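You operate a simulated robot arm through the tools that you are given. There is no shell and no other tool.

You run a simulated robot arm. Do the job below in one go: nothing can be reset, and whatever is moved stays where it is left.

Task
Put things in order on the long sideboard. At the end: the silver valve key stands where the white yoghurt tub stood; the beige wooden peg stands on top of the stone two; the stone six stands where the silver valve key stood; the white yoghurt tub from the long sideboard is in the yellow bowl; the stone one stands where the stone six stood; whatever was shut is shut again. Leave all else as you found it, and nothing knocked over. Set down upright: yoghurt tub.

Only the result counts: the job must be done as asked and must still hold three seconds after the hand-in. Knocking over, shifting, dropping, spilling or breaking anything else fails it.

Robot
A 7-joint arm with a two-finger parallel gripper, fixed in place. Base frame: the origin is at the foot of the arm, x ahead of it, y to its left, z up; the work surface is at about z = 0.8. Readings come in m, rad, newtons and seconds.
With the tool pointing down near the work surface it reaches from about 0.3 to 0.7 m from the base axis. Its first joint turns from -1.152 to 1.152 rad. Payload 1.57 kg.
The tool frame sits at the grasp point between the pads (the TCP): z along the fingers, y along the line on which they close. The tips reach 0.03 m beyond it. Largest opening 0.11 m; finger width 0.024, thickness 0.012; the body of the gripper, 0.048 by 0.112 m, starts 0.078 m behind the TCP.
Orientation is that of the tool frame in the base frame, as a unit quaternion [x, y, z, w]. With the fingers straight down and closing along the base's y, the tool's x points along the base's -x, its y along +y and its z along -z.

Tools
- The arm moves only by the tool apply_moves. Its argument "steps" is text: rows parted by semicolons, each of 7 numbers parted by spaces: the closure, from 0 (fully open) to 1 (shut), then the shift along the tool's x, y, z in units of 25 mm (1.0 is 25 mm), then the turn, a rotation vector about the tool's x, y, z in units of 5 degrees (1.0 is 5 degrees). In form: jaw x y z ax ay az; .... A call has 1 to 20 rows; each row shifts and turns the commanded pose from where the row before left it, along the tool's axes as they then stand. A call with a number of a shift or a turn outside -1 to 1 is refused whole. Rows are played at 5 a second. More than 0.05 m and 0.15 rad between two rows, or a gripper value outside its range, and nothing of the call is played. Where a pose cannot be reached the arm comes as near as it can. A force on the tool above 40 N (or 10 N above the force at the start of the call, whichever is more), or a blocked arm, ends the call early, and 0.2 s more pass. The fingers move at their own pace (about 0.108 m/s each) and stop on an object; they squeeze with about 42 N. The grip force told is the motor's: it shows also when the fingers shut on nothing. Time passes only in rows, and 0.2 s behind the last, so rows that do not move let the fingers close. The reply holds the time, the measured pose of the TCP, the force on the tool along the base axes, the opening and the grip force, in the units named above and with some noise, with the torque about the TCP (base axes, N m) and any sound that the robot's microphone picked up.
- Cameras (640 x 400 px; columns grow to the right, rows downward): "scene" is fixed at [0.1664, -0.3939, 1.4099]; the picture's right is [0.76, -0.65, 0.00], its down [-0.35, -0.41, -0.84] and it looks along [0.55, 0.64, -0.54] (base axes); focal length 314 px, centre (320, 200). "wrist" rides on the gripper at [0.07, 0.016, -0.141] in the tool frame; the picture's right is [-0.23, 0.97, 0.00], its down [-0.85, -0.20, -0.48] and it looks along [-0.47, -0.11, 0.88] (tool axes); focal length 222 px, centre (320, 200).
- get_image(camera): a new picture of that camera. No time passes.
- point_at(camera, pixels): there is no depth. For up to 12 entries [column, row, z] of the newest picture of that camera ("zoom" is the newest enlarged one), the place [x, y] in the base frame at which the ray of that pixel passes the height z, good to about 0.002 m. No time passes.
- close_up(camera, box): a new picture of the part [left, top, right, bottom] of that camera's present view, enlarged. No time passes.
- job_done(): hands the job in; it is judged then, once.

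Leave the gripper open and the arm clear of the work at the hand-in unless told otherwise.

The tools are called after "Call:" as a command line: name --argument value ..., lists and objects as JSON in quotes. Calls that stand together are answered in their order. apply_moves: Moves the arm, as the interface text tells. Its arguments: {"type":"object","properties":{"steps":{"type":"string"}},"required":["steps"]} The other tools are called the same way: get_image (camera) takes a picture; point_at (camera, pixels) gives the place at which the rays of pixels pass given heights; close_up (camera, box) takes an enlarged picture of a part of a camera's view; job_done () hands the job in.

At the start:

```text
time_s: 0.0
tool_pos: [0.4546, 0.1741, 1.1576]
ee_rot: [0.0, 1.0, -0.001, 0.0]
wrist_force: [0.0, 1.0, -0.3]
wrist_torque: [0.0, -0.01, 0.03]
gripper_width: 0.11
gripper_force: 0.2
```

scene: 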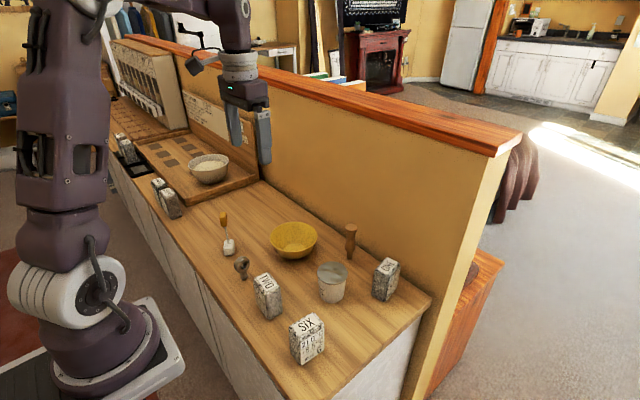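
wrist: 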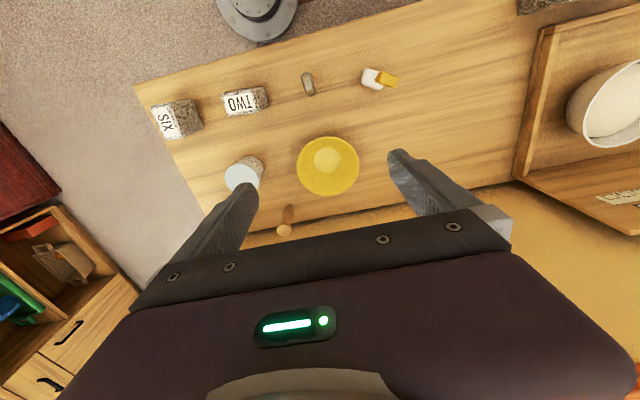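

I'll begin by looking closely at the scene: the work area with the blocks, the tub, bowl, peg and key at about columns 200–440, rows 200–370.

Call:
close_up --camera "scene" --box '[200, 200, 440, 370]'

Call:
close_up --camera "scene" --box '[90, 30, 290, 230]'

Call:
close_up --camera "wrist" --box '[130, 40, 440, 240]'

```text
2.35 times, centred on (320, 285) of scene
```

zoom: 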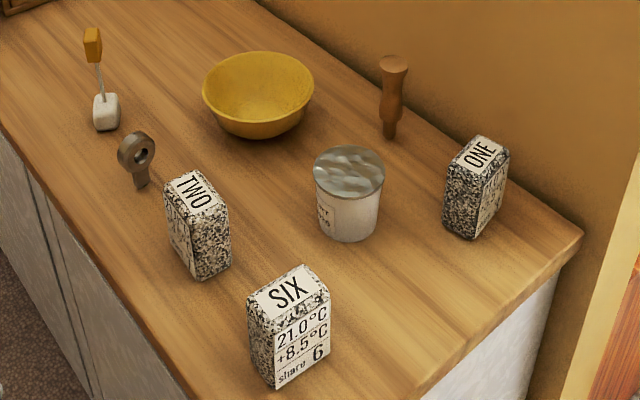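

```text
2.00 times, centred on (190, 130) of scene
```

zoom: 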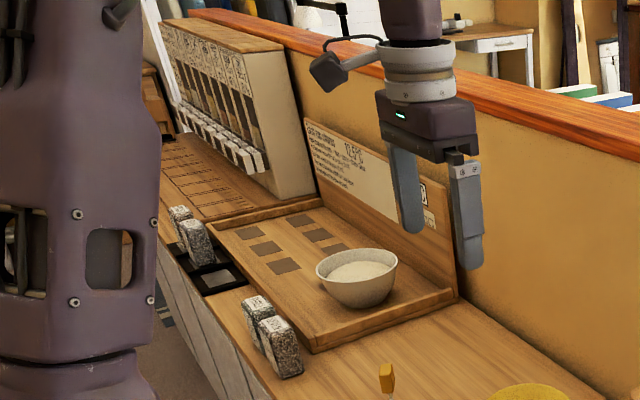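

```text
2.00 times, centred on (285, 140) of wrist
```

zoom: 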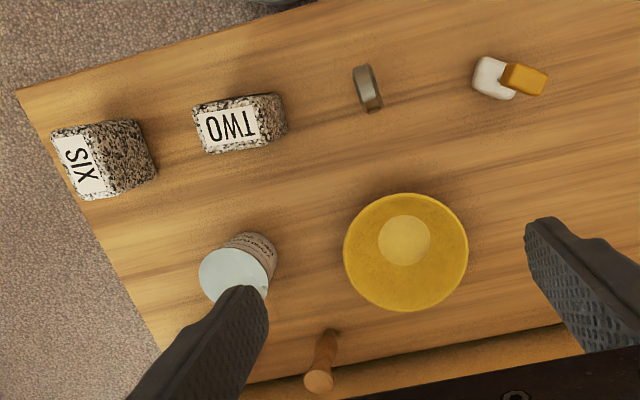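

I see: SIX, TWO, ONE blocks, a tub with a foil lid, yellow bowl, wooden peg, ring-headed key and a white brush-like item with an orange handle. I'll take tighter scene close-ups of each for measuring; first the key and TWO.

Call:
close_up --camera "scene" --box '[210, 200, 306, 260]'

Call:
close_up --camera "scene" --box '[220, 250, 316, 310]'

Call:
close_up --camera "scene" --box '[310, 215, 422, 305]'

Call:
close_up --camera "scene" --box '[270, 300, 366, 370]'

```text
6.67 times, centred on (258, 230) of scene
```

zoom: 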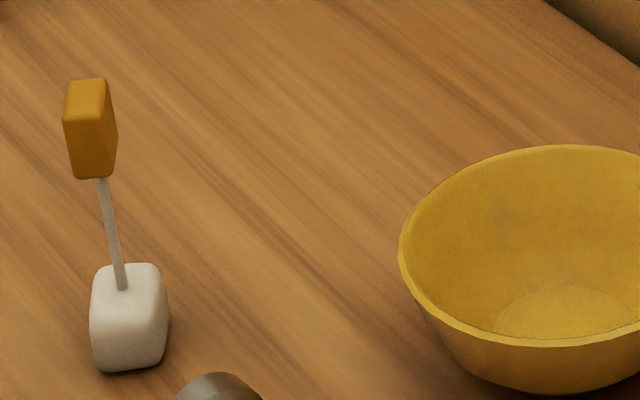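

```text
6.67 times, centred on (268, 280) of scene
```

zoom: 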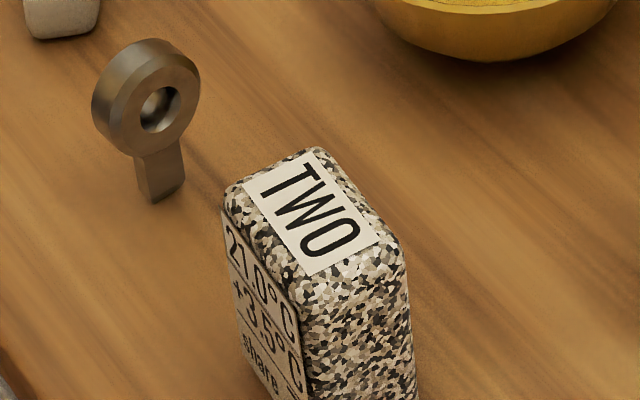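

```text
4.44 times, centred on (366, 260) of scene
```

zoom: 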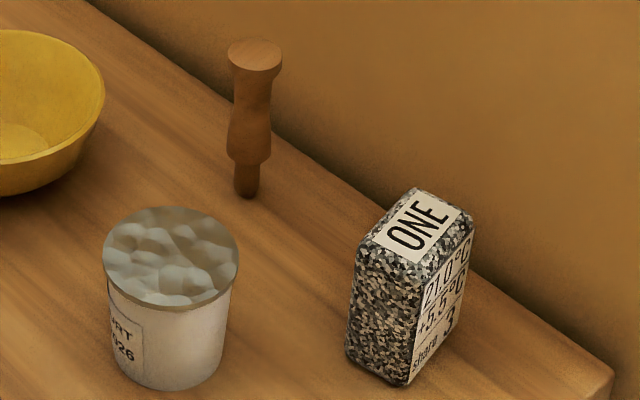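

```text
5.71 times, centred on (318, 335) of scene
```

zoom: 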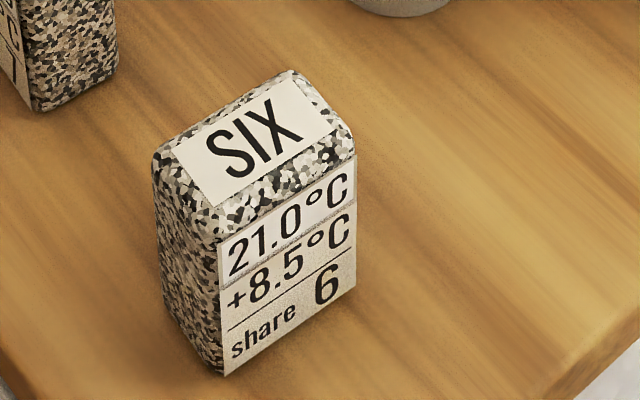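

Reading the SIX zoom: bottom corners at about (222,375), (355,290), (168,308); top corners about (222,235), (352,155), (155,150), (290,72). I'll ask for their places at table height and possible top heights.

Call:
point_at --camera "zoom" --pixels '[[222, 375, 0.8], [355, 290, 0.8], [168, 308, 0.8], [219, 228, 0.88], [354, 145, 0.88], [154, 150, 0.88], [290, 70, 0.88], [219, 228, 0.9], [354, 145, 0.9], [154, 150, 0.9], [290, 70, 0.9]]'

Call:
point_at --camera "scene" --pixels '[[242, 279, 0.8], [350, 258, 0.8], [224, 252, 0.8], [232, 251, 0.8], [272, 318, 0.8], [282, 313, 0.8], [331, 297, 0.8], [381, 299, 0.8], [386, 301, 0.8], [290, 258, 0.8]]'

```text
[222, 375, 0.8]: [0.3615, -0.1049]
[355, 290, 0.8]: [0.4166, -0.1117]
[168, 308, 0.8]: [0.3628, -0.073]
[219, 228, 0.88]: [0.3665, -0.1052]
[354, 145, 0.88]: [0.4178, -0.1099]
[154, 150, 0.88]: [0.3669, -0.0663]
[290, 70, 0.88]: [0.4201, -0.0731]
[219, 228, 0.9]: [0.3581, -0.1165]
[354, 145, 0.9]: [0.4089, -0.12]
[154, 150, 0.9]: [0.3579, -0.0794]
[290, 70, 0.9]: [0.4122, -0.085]
```

```text
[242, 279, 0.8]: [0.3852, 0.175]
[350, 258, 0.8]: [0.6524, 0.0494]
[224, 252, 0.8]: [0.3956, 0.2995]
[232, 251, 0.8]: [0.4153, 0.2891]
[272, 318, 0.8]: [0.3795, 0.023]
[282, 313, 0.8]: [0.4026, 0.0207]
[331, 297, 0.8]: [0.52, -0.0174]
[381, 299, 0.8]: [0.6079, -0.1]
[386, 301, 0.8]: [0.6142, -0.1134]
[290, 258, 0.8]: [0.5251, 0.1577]
```

SIX measures about 0.055 x 0.037 m and stands around (0.391, -0.089). I'll now move the open gripper above the work area (to about x 0.42, y -0.02, z 1.10), high above everything, for a second viewpoint.

Call:
apply_moves --steps "0 0.17 -0.97 0.29 0 0 0; 0 0.17 -0.97 0.29 0 0 0; 0 0.17 -0.97 0.29 0 0 0; 0 0.17 -0.97 0.29 0 0 0; 0 0.17 -0.97 0.29 0 0 0; 0 0.17 -0.97 0.29 0 0 0; 0 0.17 -0.97 0.29 0 0 0; 0 0.17 -0.97 0.29 0 0 0; 0 0 0 0 0 0 0"

Call:
get_image --camera "wrist"

Call:
get_image --camera "scene"

```text
time_s: 2.0
tool_pos: [0.4208, -0.0187, 1.1002]
ee_rot: [0.0, 1.0, 0.0, 0.001]
wrist_force: [0.2, 0.3, 0.0]
wrist_torque: [-0.03, 0.02, -0.01]
gripper_width: 0.1102
gripper_force: 0.0
```

```text
taken
```

wrist: 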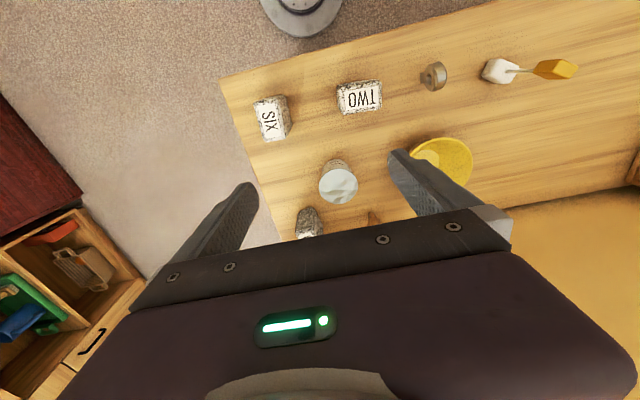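

```text
taken
```

scene: 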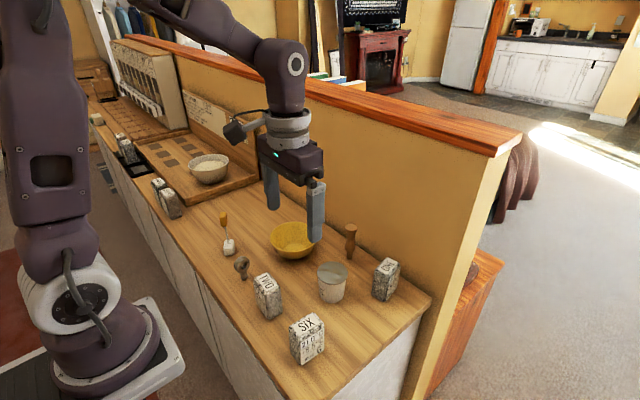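

Everything is unchanged. Now enlarged wrist views of the blocks, tub, key.

Call:
close_up --camera "wrist" --box '[230, 60, 400, 166]'

Call:
point_at --camera "wrist" --pixels '[[254, 104, 0.88], [285, 95, 0.88], [261, 140, 0.88], [292, 128, 0.88], [337, 84, 0.88], [380, 80, 0.88], [382, 108, 0.88], [343, 115, 0.88], [433, 90, 0.8], [338, 186, 0.88], [484, 78, 0.8]]'

Call:
close_up --camera "wrist" --box '[380, 40, 510, 121]'

Call:
close_up --camera "wrist" --box '[260, 140, 420, 240]'

```text
3.76 times, centred on (315, 113) of wrist
```

zoom: 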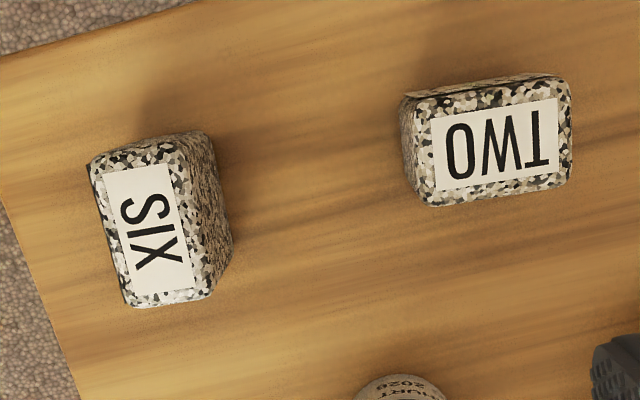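

```text
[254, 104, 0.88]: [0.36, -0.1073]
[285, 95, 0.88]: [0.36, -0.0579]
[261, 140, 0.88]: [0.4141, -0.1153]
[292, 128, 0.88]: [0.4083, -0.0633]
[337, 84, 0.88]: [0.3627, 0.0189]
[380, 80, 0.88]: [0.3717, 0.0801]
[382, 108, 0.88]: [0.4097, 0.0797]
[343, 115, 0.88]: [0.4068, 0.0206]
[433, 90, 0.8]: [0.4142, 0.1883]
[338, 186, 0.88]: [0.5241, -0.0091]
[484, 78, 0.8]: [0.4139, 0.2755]
```

```text
4.92 times, centred on (445, 80) of wrist
```

zoom: 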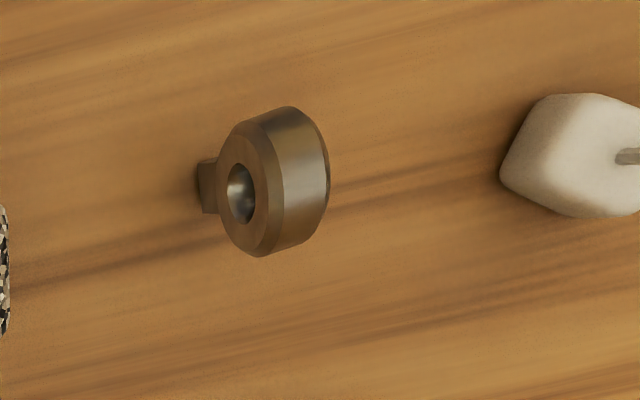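

```text
4.00 times, centred on (340, 190) of wrist
```

zoom: 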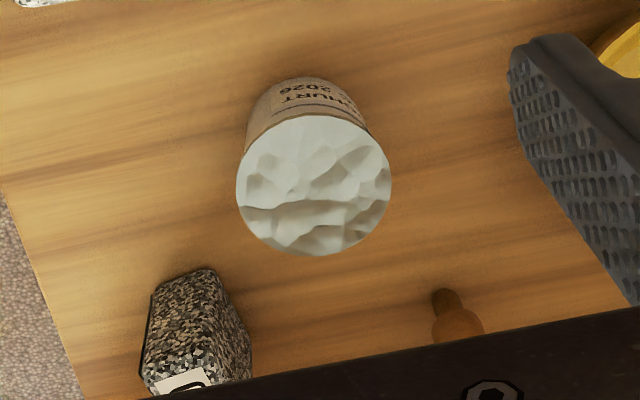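

The tub's rim in this zoom spans (236..391, 115..255). I'll measure the rim, the ONE bottom and the peg here.

Call:
point_at --camera "zoom" --pixels '[[236, 187, 0.87], [391, 187, 0.87], [313, 115, 0.87], [313, 255, 0.87], [236, 187, 0.88], [391, 187, 0.88], [313, 115, 0.88], [313, 255, 0.88], [440, 293, 0.8], [148, 300, 0.8], [206, 268, 0.88], [155, 285, 0.88]]'

Call:
point_at --camera "wrist" --pixels '[[420.5, 73, 0.8], [421.6, 83, 0.8], [422, 78, 0.8], [245, 180, 0.8], [221, 82, 0.8], [282, 240, 0.8]]'

Call:
point_at --camera "scene" --pixels '[[243.3, 280.5, 0.8], [241, 278.8, 0.8], [247.8, 277, 0.8], [354.7, 244.2, 0.8], [420, 286, 0.8], [300, 205, 0.8], [432, 293, 0.8], [368, 399, 0.8]]'

```text
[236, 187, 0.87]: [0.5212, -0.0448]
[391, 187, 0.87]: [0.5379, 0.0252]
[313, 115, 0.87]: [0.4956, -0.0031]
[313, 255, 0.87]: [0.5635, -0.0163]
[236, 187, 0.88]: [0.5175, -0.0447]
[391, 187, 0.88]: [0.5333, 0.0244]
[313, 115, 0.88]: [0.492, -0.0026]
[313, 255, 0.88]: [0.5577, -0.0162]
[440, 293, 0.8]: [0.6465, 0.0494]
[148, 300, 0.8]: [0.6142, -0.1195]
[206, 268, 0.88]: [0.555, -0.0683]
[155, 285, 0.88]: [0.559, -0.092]
```

```text
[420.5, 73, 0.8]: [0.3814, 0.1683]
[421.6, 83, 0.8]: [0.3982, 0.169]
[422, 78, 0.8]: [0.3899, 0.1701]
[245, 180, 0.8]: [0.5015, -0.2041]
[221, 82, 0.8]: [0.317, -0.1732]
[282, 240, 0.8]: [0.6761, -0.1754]
```

```text
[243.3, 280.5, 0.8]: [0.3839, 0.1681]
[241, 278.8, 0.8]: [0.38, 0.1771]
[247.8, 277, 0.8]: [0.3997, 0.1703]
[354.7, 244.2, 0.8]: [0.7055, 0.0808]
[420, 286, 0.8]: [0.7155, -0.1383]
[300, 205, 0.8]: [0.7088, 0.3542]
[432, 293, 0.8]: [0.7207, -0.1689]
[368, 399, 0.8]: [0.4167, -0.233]
```

Wall foot is at x≈0.71, key stem around (0.390, 0.172). I'll check block heights by matching the SIX/TWO top corners from both cameras, plus the wall ledge height.

Call:
point_at --camera "wrist" --pixels '[[253.8, 102.9, 0.88], [277.2, 98.4, 0.88], [263.1, 140.4, 0.88], [286.3, 137.7, 0.88], [253.8, 102.9, 0.87], [277.2, 98.4, 0.87], [263.1, 140.4, 0.87], [286.3, 137.7, 0.87], [340, 90, 0.88], [379.5, 82, 0.88], [382, 110, 0.88], [345, 116, 0.88]]'

Call:
point_at --camera "scene" --pixels '[[499, 157, 1.1], [499, 157, 1.15], [499, 157, 1.2], [257, 279, 0.88], [253, 279.5, 0.88], [268, 272, 0.88], [281.5, 287, 0.88], [267, 291.5, 0.88], [331, 297, 0.8], [344, 240, 0.92]]'

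```text
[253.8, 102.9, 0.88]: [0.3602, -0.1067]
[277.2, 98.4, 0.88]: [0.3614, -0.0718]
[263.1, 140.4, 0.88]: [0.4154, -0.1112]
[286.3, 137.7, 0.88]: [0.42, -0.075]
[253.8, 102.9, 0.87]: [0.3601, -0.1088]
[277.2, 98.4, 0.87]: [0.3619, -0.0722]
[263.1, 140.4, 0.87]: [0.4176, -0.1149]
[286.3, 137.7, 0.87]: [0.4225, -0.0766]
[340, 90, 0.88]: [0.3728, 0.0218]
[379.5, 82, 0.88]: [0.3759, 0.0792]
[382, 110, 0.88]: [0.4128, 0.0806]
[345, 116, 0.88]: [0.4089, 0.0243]
```

```text
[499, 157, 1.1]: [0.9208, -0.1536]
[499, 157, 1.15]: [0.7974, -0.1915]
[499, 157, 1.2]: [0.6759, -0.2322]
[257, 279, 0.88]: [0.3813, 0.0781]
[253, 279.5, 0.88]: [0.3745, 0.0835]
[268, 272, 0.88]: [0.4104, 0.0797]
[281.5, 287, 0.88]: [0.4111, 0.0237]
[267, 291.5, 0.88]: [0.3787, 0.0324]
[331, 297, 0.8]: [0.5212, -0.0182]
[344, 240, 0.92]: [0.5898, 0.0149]
```

SIX is ~0.055×0.036×0.08 at (0.389,-0.091); TWO centre (0.3926, 0.0515). I'll go lower and forward (to x 0.50, y -0.04, z 1.02, tips at 0.99 well above all) to look at ONE, the peg and the tub.

Call:
apply_moves --steps "0 -0.79 -0.21 0.8 0 0 0; 0 -0.79 -0.21 0.8 0 0 0; 0 -0.79 -0.21 0.8 0 0 0; 0 -0.79 -0.21 0.8 0 0 0; 0 0 0 0 0 0 0"

Call:
get_image --camera "wrist"

Call:
close_up --camera "wrist" --box '[220, 130, 380, 230]'

```text
time_s: 3.2
tool_pos: [0.5011, -0.0413, 1.0188]
ee_rot: [0.0, 1.0, 0.0, 0.001]
wrist_force: [-0.3, 0.1, -0.6]
wrist_torque: [0.0, -0.01, -0.01]
gripper_width: 0.1099
gripper_force: 0.0
```

```text
taken
```

wrist: 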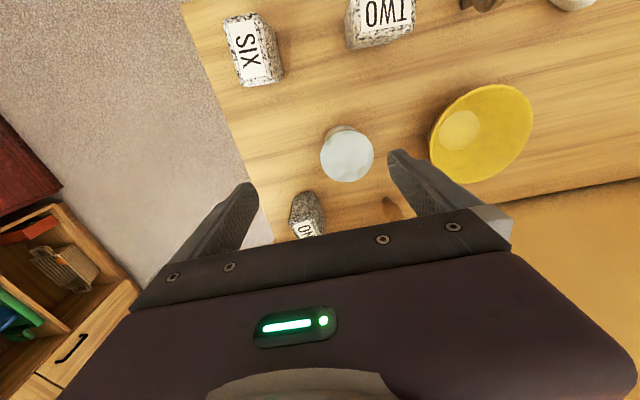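

```text
4.00 times, centred on (300, 180) of wrist
```

zoom: 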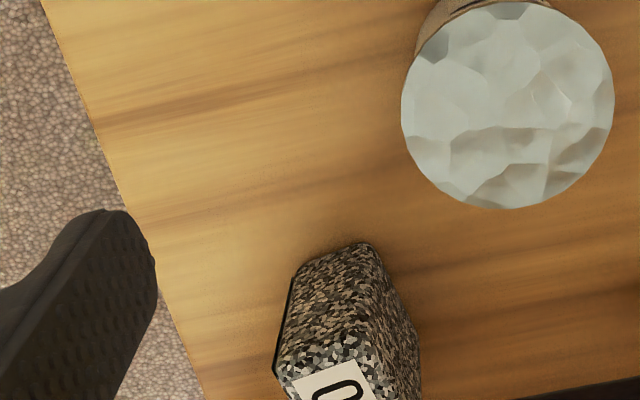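

Tub rim here: left (401,112), right (614,106), top (508,3), bottom (502,209). I'll triangulate it with the scene view, and the bowl rim too.

Call:
point_at --camera "zoom" --pixels '[[507, 106, 0.86], [507, 106, 0.87], [507, 106, 0.88], [401, 112, 0.87], [614, 106, 0.87], [508, 3, 0.87], [502, 209, 0.87]]'

Call:
point_at --camera "scene" --pixels '[[332.5, 271.7, 0.86], [332.5, 271.7, 0.87], [332.5, 271.7, 0.88], [351.1, 227.3, 0.9], [351.1, 227.3, 0.91], [351.1, 227.3, 0.92], [349.3, 258.5, 0.8]]'

Call:
close_up --camera "wrist" --box '[400, 70, 560, 170]'

Call:
close_up --camera "scene" --box '[256, 210, 352, 270]'

```text
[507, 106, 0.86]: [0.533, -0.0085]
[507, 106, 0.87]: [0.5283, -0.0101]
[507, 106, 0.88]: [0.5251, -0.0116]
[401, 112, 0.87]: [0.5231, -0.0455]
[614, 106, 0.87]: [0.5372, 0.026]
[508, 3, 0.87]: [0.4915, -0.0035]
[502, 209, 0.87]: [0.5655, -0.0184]
```

```text
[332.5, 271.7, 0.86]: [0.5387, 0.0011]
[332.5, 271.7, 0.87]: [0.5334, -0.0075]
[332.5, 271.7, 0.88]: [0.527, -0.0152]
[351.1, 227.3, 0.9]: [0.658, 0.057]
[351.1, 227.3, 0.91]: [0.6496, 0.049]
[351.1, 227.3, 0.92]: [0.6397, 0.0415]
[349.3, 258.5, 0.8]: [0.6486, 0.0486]
```

```text
4.00 times, centred on (480, 120) of wrist
```

zoom: 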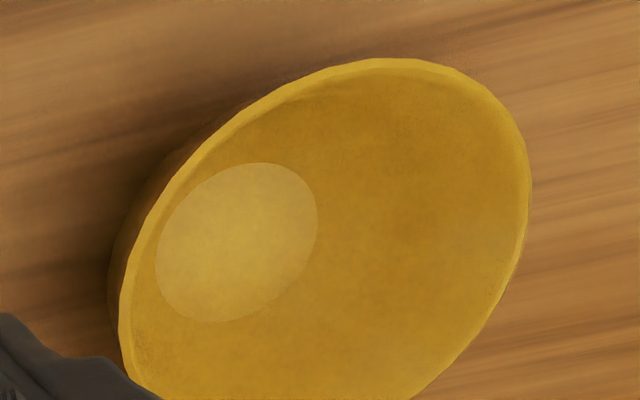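

```text
6.67 times, centred on (304, 240) of scene
```

zoom: 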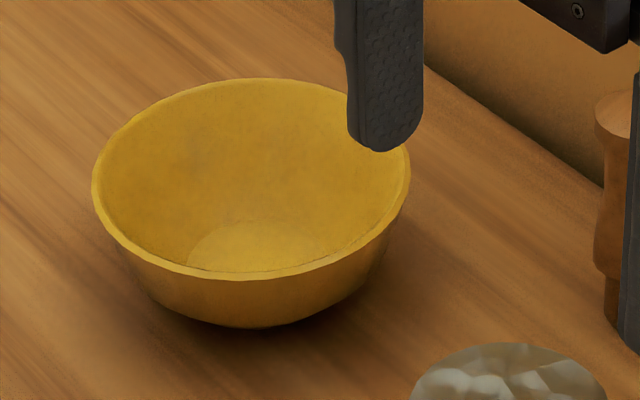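

Tub top is z≈0.874, centre ≈(0.528,-0.010), rim ≈0.072 m. Peg top z≈0.91 at (0.649,0.049). Now the bowl floor (wrist px around (459,130)) and rim (scene px).

Call:
point_at --camera "wrist" --pixels '[[459.25, 130.5, 0.806], [439.25, 135, 0.806], [479.5, 126.25, 0.806], [465, 110.75, 0.806], [453.75, 150.5, 0.806], [500, 84.5, 0.86], [430, 147.5, 0.86], [532.5, 120, 0.86]]'

Call:
point_at --camera "scene" --pixels '[[269.8, 238.5, 0.86], [317.5, 235.5, 0.86], [293.5, 221.7, 0.86], [293.5, 251.7, 0.86], [269.8, 238.5, 0.85], [317.5, 235.5, 0.85], [293.5, 221.7, 0.85], [293.5, 251.7, 0.85]]'

```text
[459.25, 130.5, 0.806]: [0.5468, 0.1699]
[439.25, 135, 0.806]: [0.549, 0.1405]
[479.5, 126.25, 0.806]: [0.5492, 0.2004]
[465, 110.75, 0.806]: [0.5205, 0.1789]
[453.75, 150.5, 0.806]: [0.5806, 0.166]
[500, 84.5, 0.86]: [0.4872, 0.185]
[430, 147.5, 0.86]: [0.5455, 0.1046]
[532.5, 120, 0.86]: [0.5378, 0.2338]
```

```text
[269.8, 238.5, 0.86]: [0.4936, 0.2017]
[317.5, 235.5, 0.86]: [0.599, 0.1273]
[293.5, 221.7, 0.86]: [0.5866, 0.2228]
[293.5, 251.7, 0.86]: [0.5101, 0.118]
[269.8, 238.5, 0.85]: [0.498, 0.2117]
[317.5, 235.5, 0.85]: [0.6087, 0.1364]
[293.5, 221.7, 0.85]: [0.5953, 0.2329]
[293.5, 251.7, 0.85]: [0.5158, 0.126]
```

Bowl centre ≈(0.548, 0.170), rim z≈0.86 with radius ≈0.065, inner floor ≈0.06 wide: the tub fits. First job: the tub. I'll move above the tub at (0.528,-0.010), z 0.95, then check.

Call:
apply_moves --steps "0 -0.36 0.42 0.6 0 0 0; 0 -0.36 0.42 0.6 0 0 0; 0 -0.36 0.41 0.6 0 0 0; 0 0 0 0.9 0 0 0; 0 0 0 0 0 0 0"

Call:
get_image --camera "wrist"

Call:
get_image --camera "scene"

```text
time_s: 4.4
tool_pos: [0.5275, -0.0069, 0.9514]
ee_rot: [0.0, 1.0, 0.0, 0.0]
wrist_force: [0.8, 0.4, 0.1]
wrist_torque: [0.02, -0.02, -0.01]
gripper_width: 0.11
gripper_force: 0.1
```

```text
taken
```

wrist: 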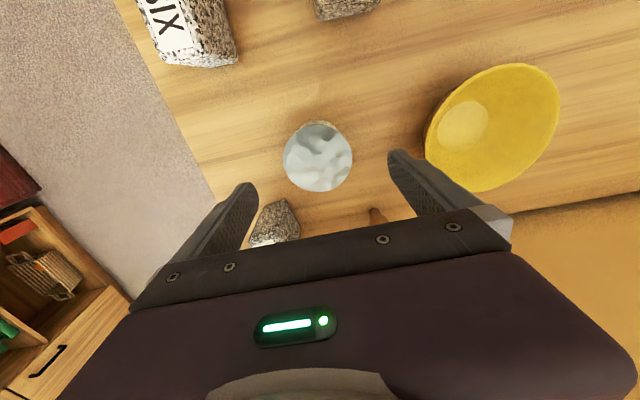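

```text
taken
```

scene: 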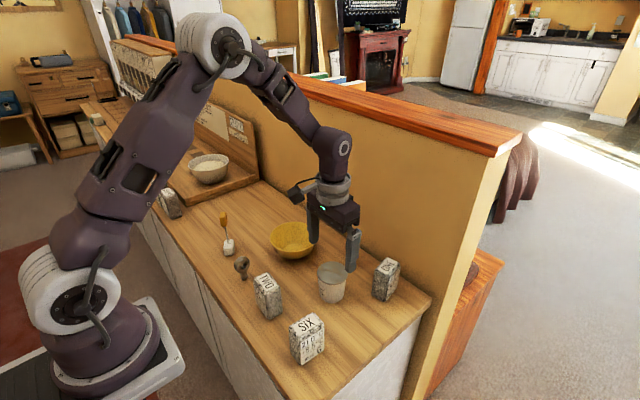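

The tub is centred between the fingers in the wrist view (tub at (318,157)). I'll re-measure its rim centre from this near view.

Call:
close_up --camera "wrist" --box '[250, 110, 390, 198]'

Call:
point_at --camera "wrist" --pixels '[[318, 157.5, 0.874], [283.5, 157, 0.874], [353, 156, 0.874], [318, 123, 0.874], [318, 192, 0.874]]'

Call:
apply_moves --steps "0 0 0 0 0 0 0; 0 0 0 0 0 0 0"

```text
4.55 times, centred on (320, 154) of wrist
```

zoom: 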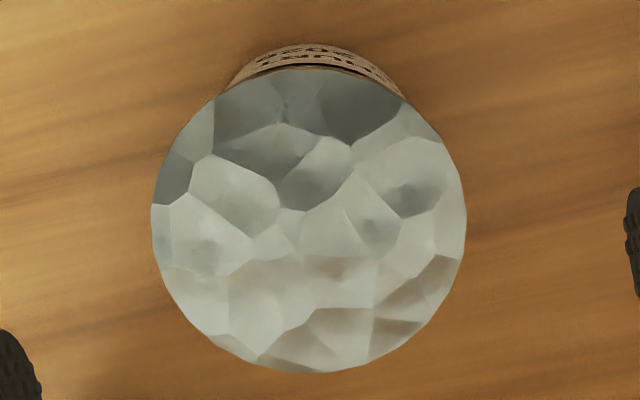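

```text
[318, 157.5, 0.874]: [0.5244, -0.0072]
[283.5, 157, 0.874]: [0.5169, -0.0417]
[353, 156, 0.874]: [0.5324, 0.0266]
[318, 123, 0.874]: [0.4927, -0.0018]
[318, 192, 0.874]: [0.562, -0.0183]
```

```text
time_s: 5.0
tool_pos: [0.5275, -0.007, 0.9519]
ee_rot: [0.0, 1.0, 0.0, 0.0]
wrist_force: [0.2, -0.5, 0.2]
wrist_torque: [-0.02, 0.0, -0.02]
gripper_width: 0.11
gripper_force: 0.0
```

Measured tub centre ≈(0.527,-0.009). I'll descend to TCP z 0.872 (tips at 0.842) with the jaws open, no closing yet.

Call:
apply_moves --steps "0 0 -0.08 0.8 0 0 0; 0 0 0 0.8 0 0 0; 0 0 0 0.8 0 0 0; 0 0 0 0.78 0 0 0; 0 0 0 0 0 0 0"

Call:
get_image --camera "wrist"

Call:
close_up --camera "scene" --box '[260, 200, 420, 310]'

```text
time_s: 6.2
tool_pos: [0.5284, -0.0103, 0.8708]
ee_rot: [0.0, 1.0, 0.0, 0.0]
wrist_force: [-0.7, -0.3, 0.2]
wrist_torque: [-0.02, -0.01, 0.01]
gripper_width: 0.1103
gripper_force: 0.0
```

```text
taken
```

wrist: 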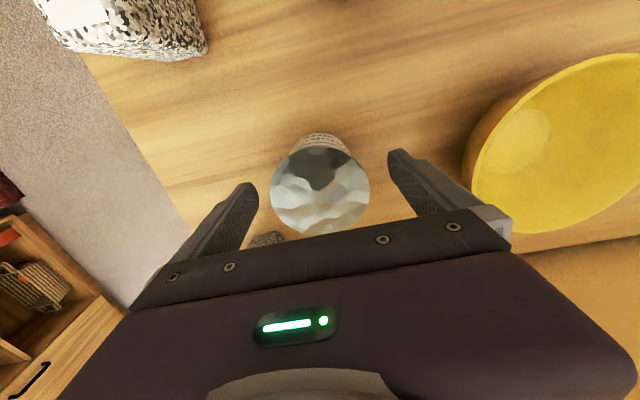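

```text
3.64 times, centred on (340, 255) of scene
```

zoom: 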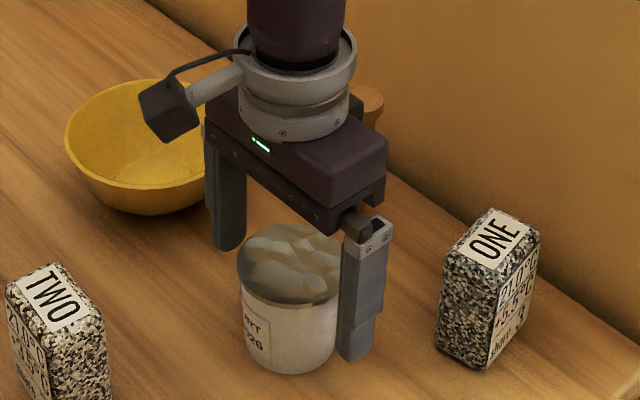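

Fingers straddle the tub cleanly. I'll close gently (closure about 0.42) and read the grip.

Call:
apply_moves --steps "0.3 0 0 0 0 0 0; 0.42 0 0 0 0 0 0; 0.42 0 0 0 0 0 0; 0.42 0 0 0 0 0 0"

```text
time_s: 7.2
tool_pos: [0.5266, -0.0096, 0.8709]
ee_rot: [0.001, 1.0, 0.0, 0.0]
wrist_force: [0.5, -0.2, 0.4]
wrist_torque: [-0.01, 0.0, 0.02]
gripper_width: 0.0658
gripper_force: 42.3
```

Grip reads 42 N at a width of 0.066. I'll lift slowly by 0.11 m and look.

Call:
apply_moves --steps "0.45 0 0 -0.2 0 0 0; 0.45 0 0 -0.4 0 0 0; 0.45 0 0 -0.6 0 0 0; 0.45 0 0 -0.6 0 0 0; 0.45 0 0 -0.6 0 0 0; 0.45 0 0 -0.6 0 0 0; 0.45 0 0 -0.6 0 0 0; 0.45 0 0 -0.5 0 0 0; 0.45 0 0 -0.3 0 0 0; 0.45 0 0 0 0 0 0"

Call:
get_image --camera "wrist"

Call:
get_image --camera "scene"

```text
time_s: 9.4
tool_pos: [0.5274, -0.0105, 0.9844]
ee_rot: [0.0, 1.0, 0.0, 0.0]
wrist_force: [0.4, 0.0, 0.0]
wrist_torque: [-0.04, 0.02, 0.0]
gripper_width: 0.0605
gripper_force: 0.0
```

```text
taken
```

wrist: 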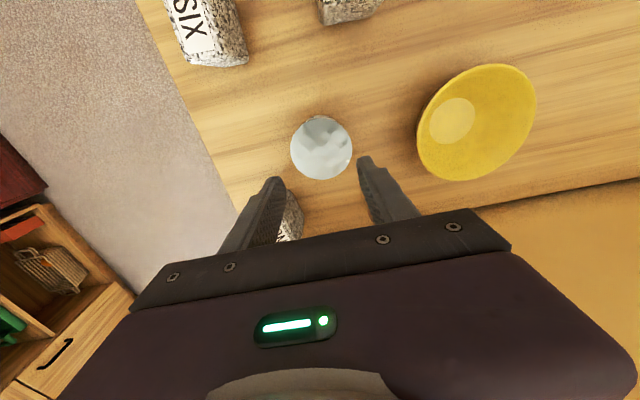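

```text
taken
```

scene: 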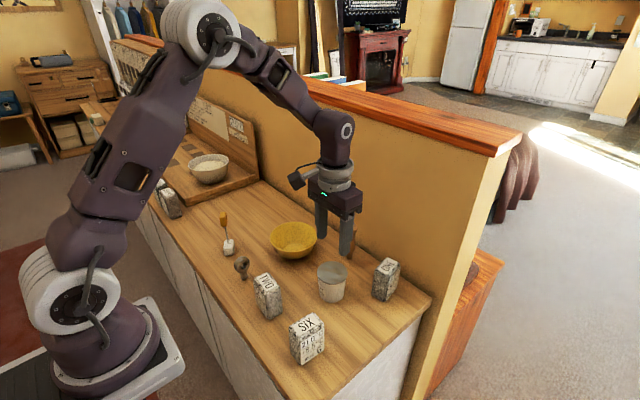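

The fingers came up without the tub (it stayed on the table, upright). I'll look closely at it to see its shape and whether it moved.

Call:
close_up --camera "scene" --box '[300, 250, 364, 310]'

Call:
close_up --camera "wrist" --box '[250, 100, 390, 188]'

Call:
point_at --camera "zoom" --pixels '[[320, 200, 0.874]]'

```text
6.67 times, centred on (332, 280) of scene
```

zoom: 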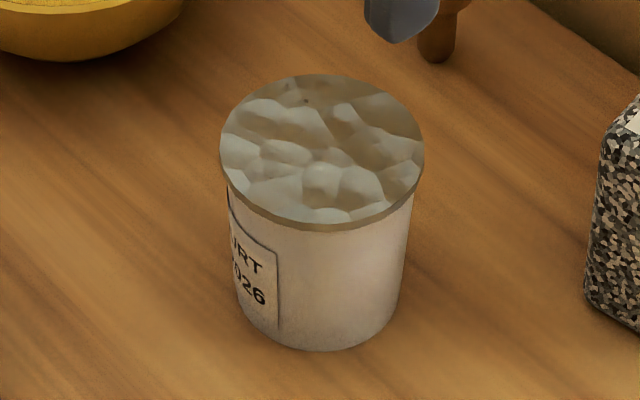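

```text
4.55 times, centred on (320, 144) of wrist
```

zoom: 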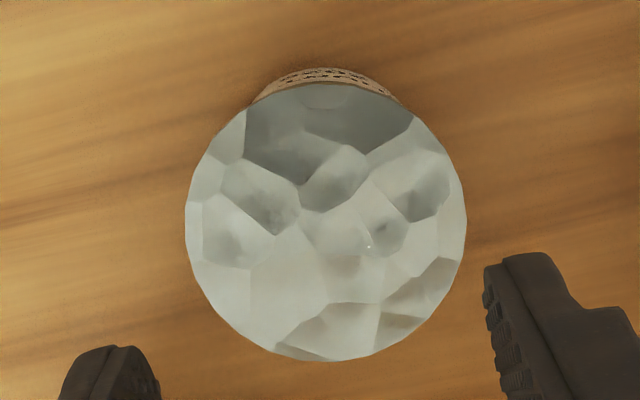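

```text
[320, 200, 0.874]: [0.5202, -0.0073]
```

The tub is upright and about where it was; its lid disc overhangs a tapering body. It slipped. I'll measure the tub's centre again, then try a slightly lower grip with full closure, lifting only a few millimetres at first.

Call:
point_at --camera "wrist" --pixels '[[321.2, 148.8, 0.874], [290.3, 148, 0.874], [352, 147, 0.874], [321, 118.5, 0.874], [321, 179.5, 0.874]]'

Call:
apply_moves --steps "0 0 0 0 0 0 0; 0 0 0 0.8 0 0 0; 0 0 0 0.8 0 0 0; 0 0 0 0.8 0 0 0; 0 0 0 0.8 0 0 0; 0 0 0 0.8 0 0 0; 0 0 0 0.8 0 0 0; 0 0 0 0.36 0 0 0; 0 0 0 0 0 0 0"

Call:
get_image --camera "wrist"

```text
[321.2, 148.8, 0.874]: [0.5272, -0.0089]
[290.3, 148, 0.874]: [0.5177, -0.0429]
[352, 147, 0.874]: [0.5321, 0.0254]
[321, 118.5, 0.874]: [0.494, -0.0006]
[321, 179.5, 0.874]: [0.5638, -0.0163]
```

```text
time_s: 11.4
tool_pos: [0.5278, -0.0087, 0.8544]
ee_rot: [0.0, 1.0, 0.001, 0.0]
wrist_force: [0.1, -0.4, -0.1]
wrist_torque: [0.02, 0.04, 0.0]
gripper_width: 0.1102
gripper_force: 0.0
```

```text
taken
```

wrist: 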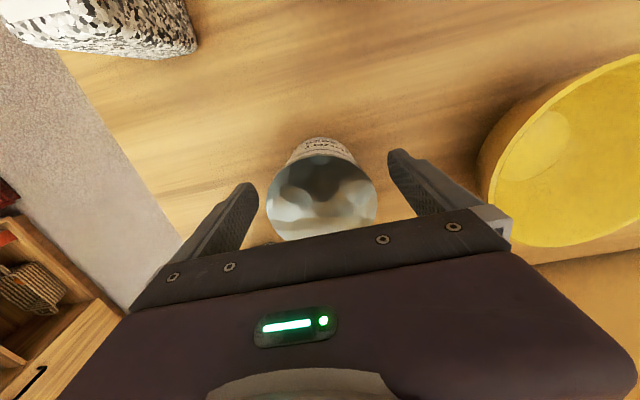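

TCP is at z 0.854 around the tub. Closing fully and waiting for about a second.

Call:
apply_moves --steps "1 0 0 0 0 0 0; 1 0 0 0 0 0 0; 1 0 0 0 0 0 0; 1 0 0 0 0 0 0"

Call:
close_up --camera "wrist" --box '[200, 110, 440, 260]'

Call:
close_up --camera "scene" --box '[290, 220, 380, 310]'

```text
time_s: 12.4
tool_pos: [0.5272, -0.0097, 0.8543]
ee_rot: [0.0, 1.0, 0.001, 0.0]
wrist_force: [-0.3, -0.7, -0.1]
wrist_torque: [-0.02, -0.01, 0.01]
gripper_width: 0.0656
gripper_force: 42.0
```

```text
2.67 times, centred on (320, 185) of wrist
```

zoom: 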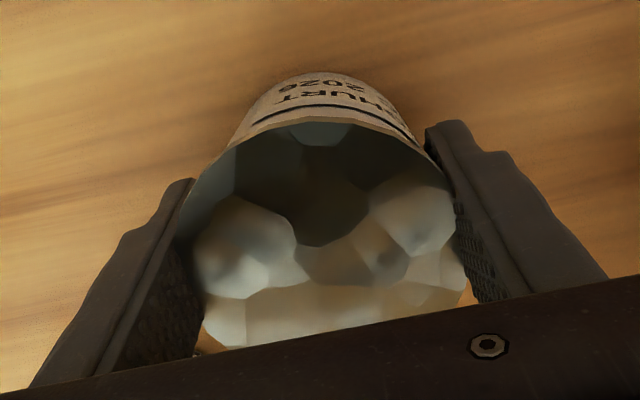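

```text
4.44 times, centred on (335, 265) of scene
```

zoom: 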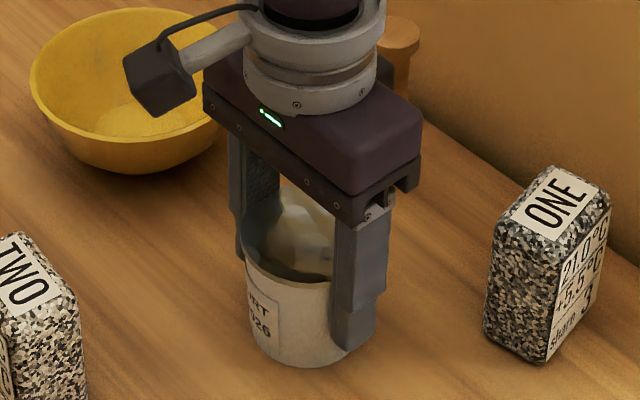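

Width 0.0656 again, 42 N. I'll lift just 5 mm slowly and check if the tub follows.

Call:
apply_moves --steps "1 0 0 -0.1 0 0 0; 1 0 0 -0.1 0 0 0; 1 0 0 0 0 0 0"

Call:
close_up --camera "wrist" --box '[200, 110, 440, 260]'

Call:
close_up --camera "scene" --box '[290, 220, 380, 310]'

```text
time_s: 13.2
tool_pos: [0.5279, -0.0105, 0.8597]
ee_rot: [0.0, 1.0, 0.0, 0.0]
wrist_force: [-1.0, 0.2, -0.4]
wrist_torque: [0.04, 0.0, 0.0]
gripper_width: 0.0657
gripper_force: 41.9
```

```text
2.67 times, centred on (320, 185) of wrist
```

zoom: 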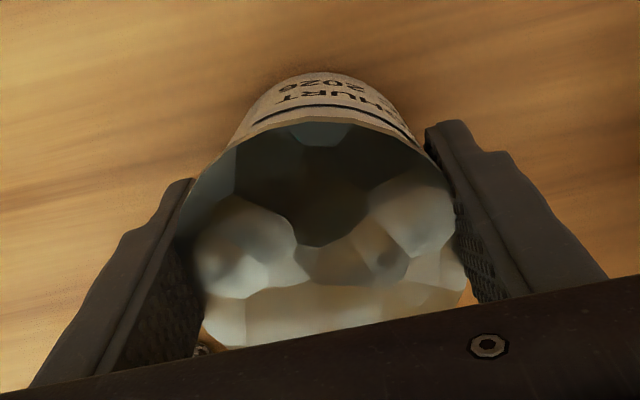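

```text
4.44 times, centred on (335, 265) of scene
```

zoom: 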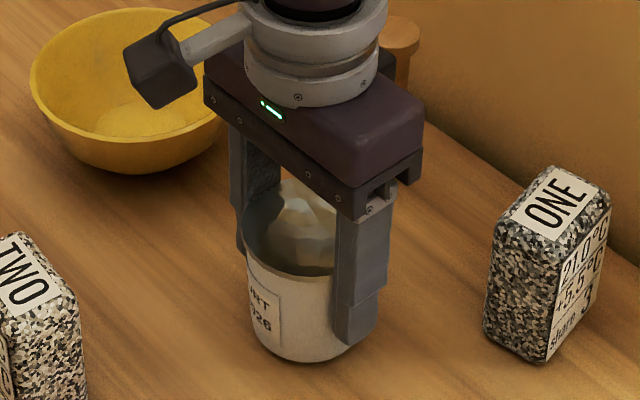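

This time the tub follows the gripper (same look between pads; its bottom rose in the scene view). I'll continue lifting slowly to z≈0.95 and check.

Call:
apply_moves --steps "1 0 0 -0.2 0 0 0; 1 0 0 -0.3 0 0 0; 1 0 0 -0.3 0 0 0; 1 0 0 -0.3 0 0 0; 1 0 0 0 0 0 0"

Call:
close_up --camera "wrist" --box '[200, 110, 440, 260]'

Call:
close_up --camera "scene" --box '[290, 220, 380, 310]'

```text
time_s: 14.4
tool_pos: [0.5279, -0.0097, 0.8861]
ee_rot: [0.001, 1.0, 0.001, 0.001]
wrist_force: [0.1, -0.1, -1.8]
wrist_torque: [-0.02, 0.01, 0.01]
gripper_width: 0.0654
gripper_force: 42.2
```

```text
2.67 times, centred on (320, 185) of wrist
```

zoom: 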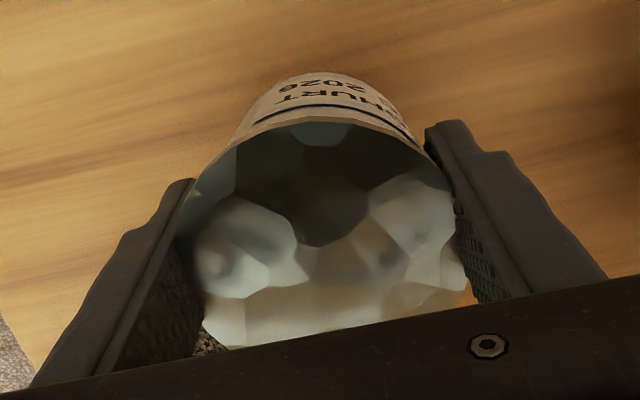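

```text
4.44 times, centred on (335, 265) of scene
```

zoom: 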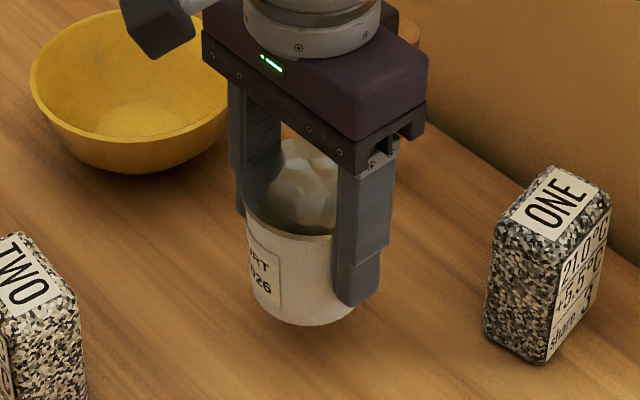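

The tub is firmly held now (about 1.8 N weight). I'll raise to z≈0.965 (tub bottom ≈0.91, over the bowl rim at 0.86) and carry it across to above the bowl centre (0.549, 0.1705).

Call:
apply_moves --steps "1 0 0 -0.4 0 0 0; 1 0 0 -0.5 0 0 0; 1 0 0 -0.6 0 0 0; 1 0 0 -0.6 0 0 0; 1 0 0 -0.6 0 0 0; 1 0 0 -0.4 0 0 0; 1 0 0.3 0 0 0 0; 1 -0.08 0.6 0 0 0 0; 1 -0.08 0.7 0 0 0 0; 1 -0.08 0.7 0 0 0 0; 1 -0.1 0.7 0 0 0 0; 1 -0.1 0.7 0 0 0 0; 1 -0.1 0.7 0 0 0 0; 1 -0.1 0.7 0 0 0 0; 1 -0.1 0.7 0 0 0 0; 1 -0.1 0.6 0 0 0 0; 1 -0.1 0.5 0 0 0 0; 1 0 0.3 0 0 0 0; 1 0 0 0 0 0 0"

Call:
get_image --camera "wrist"

Call:
get_image --camera "scene"

```text
time_s: 18.4
tool_pos: [0.5519, 0.1699, 0.963]
ee_rot: [0.0, 1.0, 0.0, 0.0]
wrist_force: [0.2, 0.2, -0.6]
wrist_torque: [-0.02, -0.01, -0.01]
gripper_width: 0.0652
gripper_force: 42.1
```

```text
taken
```

wrist: 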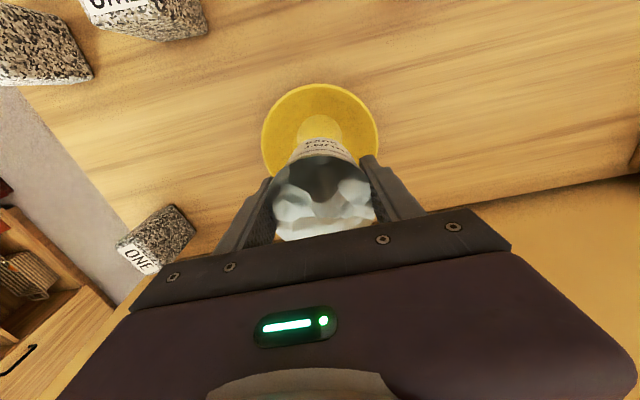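

```text
taken
```

scene: 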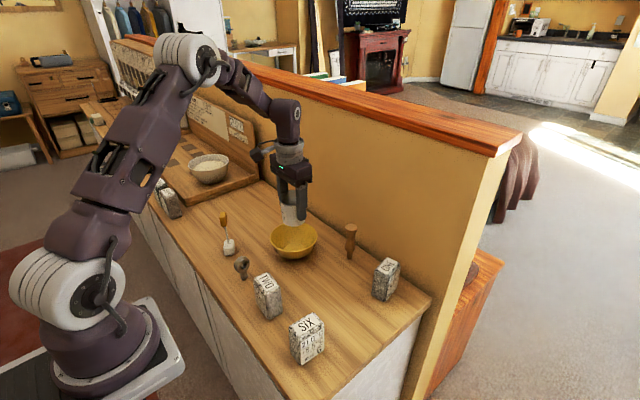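

The tub hangs upright over the bowl. I'll verify the bowl rim in this view (left (262,140), right (379,133), top (320,84)).

Call:
point_at --camera "wrist" --pixels '[[320, 84, 0.86], [262, 140, 0.86], [379, 133, 0.86], [278, 99, 0.86], [364, 98, 0.86]]'

Call:
close_up --camera "wrist" --box '[240, 70, 400, 170]'

Call:
close_up --camera "scene" --box '[250, 180, 340, 270]'

```text
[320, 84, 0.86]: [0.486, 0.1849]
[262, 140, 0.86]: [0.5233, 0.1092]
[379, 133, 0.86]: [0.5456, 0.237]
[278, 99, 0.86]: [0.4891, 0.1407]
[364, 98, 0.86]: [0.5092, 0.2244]
```

```text
4.00 times, centred on (320, 120) of wrist
```

zoom: 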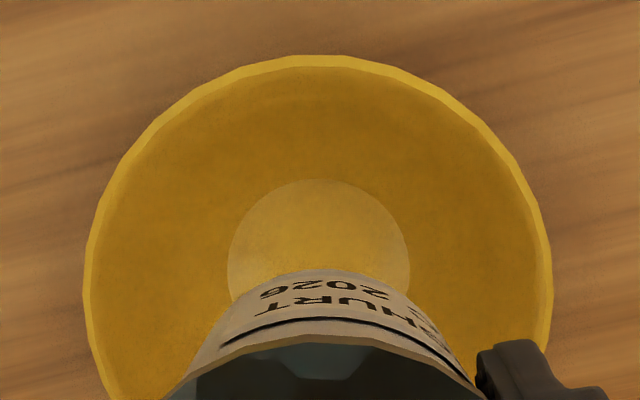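

```text
4.44 times, centred on (295, 225) of scene
```

zoom: 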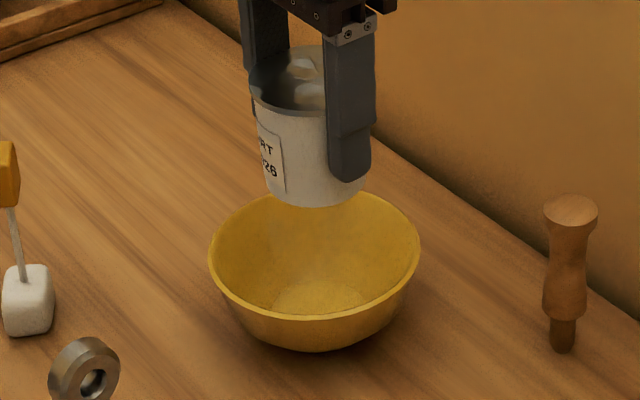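

Bowl centre confirmed near (0.5485, 0.171). I'll lower to about z 0.873 first (tub bottom ~13 mm above the bowl floor).

Call:
apply_moves --steps "1 0.1 0.04 0.4 0 0 0; 1 0 0 0.6 0 0 0; 1 0 0 0.6 0 0 0; 1 0 0 0.6 0 0 0; 1 0 0 0.6 0 0 0; 1 0 0 0.5 0 0 0; 1 0 0 0.3 0 0 0; 1 0 0 0 0 0 0"

Call:
close_up --camera "scene" --box '[250, 190, 340, 270]'

Call:
close_up --camera "wrist" --box '[200, 90, 440, 240]'

```text
time_s: 20.2
tool_pos: [0.5484, 0.1712, 0.8731]
ee_rot: [0.0, 1.0, 0.0, 0.0]
wrist_force: [-0.5, 0.0, -0.3]
wrist_torque: [-0.01, 0.01, -0.03]
gripper_width: 0.0653
gripper_force: 41.8
```

```text
5.00 times, centred on (295, 230) of scene
```

zoom: 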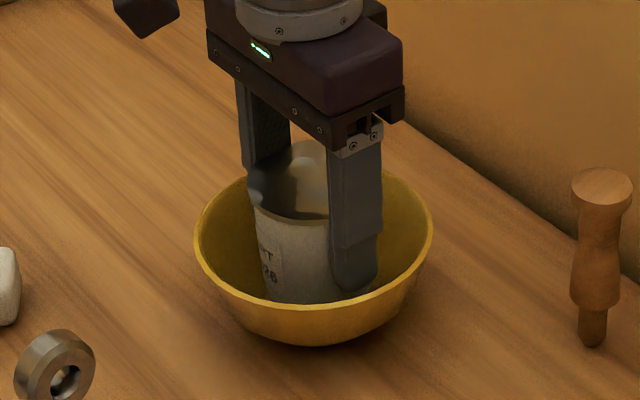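

```text
2.67 times, centred on (320, 165) of wrist
```

zoom: 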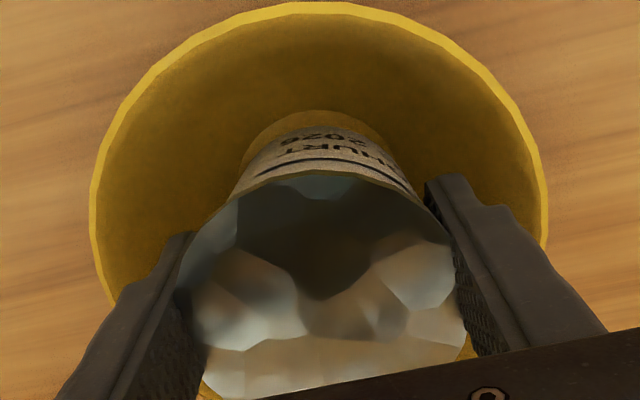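

The tub is going down centred in the bowl. Now slow 2.5 mm steps, watching the force.

Call:
apply_moves --steps "1 0 0 0.1 0 0 0; 1 0 0 0.1 0 0 0; 1 0 0 0.1 0 0 0; 1 0 0 0 0 0 0"

```text
time_s: 21.2
tool_pos: [0.5493, 0.1696, 0.8671]
ee_rot: [0.0, 1.0, -0.001, 0.001]
wrist_force: [0.0, -0.5, -0.6]
wrist_torque: [0.01, -0.01, -0.01]
gripper_width: 0.0657
gripper_force: 41.4
```

Call:
apply_moves --steps "1 0 0 0.06 0 0 0; 1 0 0 0.06 0 0 0; 1 0 0 0 0 0 0"

Call:
close_up --camera "scene" --box '[250, 190, 340, 270]'

```text
time_s: 22.0
tool_pos: [0.5483, 0.171, 0.8646]
ee_rot: [-0.001, 1.0, 0.001, 0.0]
wrist_force: [0.0, -0.4, -1.9]
wrist_torque: [-0.01, 0.0, 0.02]
gripper_width: 0.0652
gripper_force: 42.4
```

```text
5.00 times, centred on (295, 230) of scene
```

zoom: 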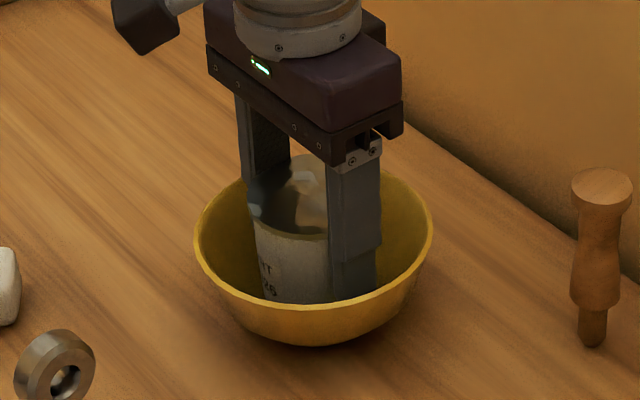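

No contact yet (z 0.8646). Two more small steps.

Call:
apply_moves --steps "1 0 0 0.06 0 0 0; 1 0 0 0.06 0 0 0; 1 0 0 0 0 0 0"

```text
time_s: 22.8
tool_pos: [0.5485, 0.1695, 0.8612]
ee_rot: [0.0, 1.0, 0.0, 0.0]
wrist_force: [0.9, -1.0, -0.3]
wrist_torque: [0.03, 0.0, -0.02]
gripper_width: 0.0654
gripper_force: 42.2
```

Call:
apply_moves --steps "1 0 0 0.05 0 0 0; 1 0 0 0 0 0 0; 1 0 0 0 0 0 0"

```text
time_s: 23.6
tool_pos: [0.5498, 0.1704, 0.8606]
ee_rot: [-0.001, 1.0, 0.0, 0.001]
wrist_force: [-4.1, -2.8, 14.9]
wrist_torque: [-0.06, 0.23, 0.11]
gripper_width: 0.065
gripper_force: 42.2
```

Contact is felt (15 N upward). I'll ease up 0.75 mm to take the pressure off.

Call:
apply_moves --steps "1 0 0 -0.03 0 0 0; 1 0 0 0 0 0 0"

```text
time_s: 24.2
tool_pos: [0.5494, 0.1707, 0.8612]
ee_rot: [0.0, 1.0, 0.0, 0.0]
wrist_force: [0.5, -1.8, 2.0]
wrist_torque: [-0.08, -0.06, 0.01]
gripper_width: 0.0651
gripper_force: 42.6
```

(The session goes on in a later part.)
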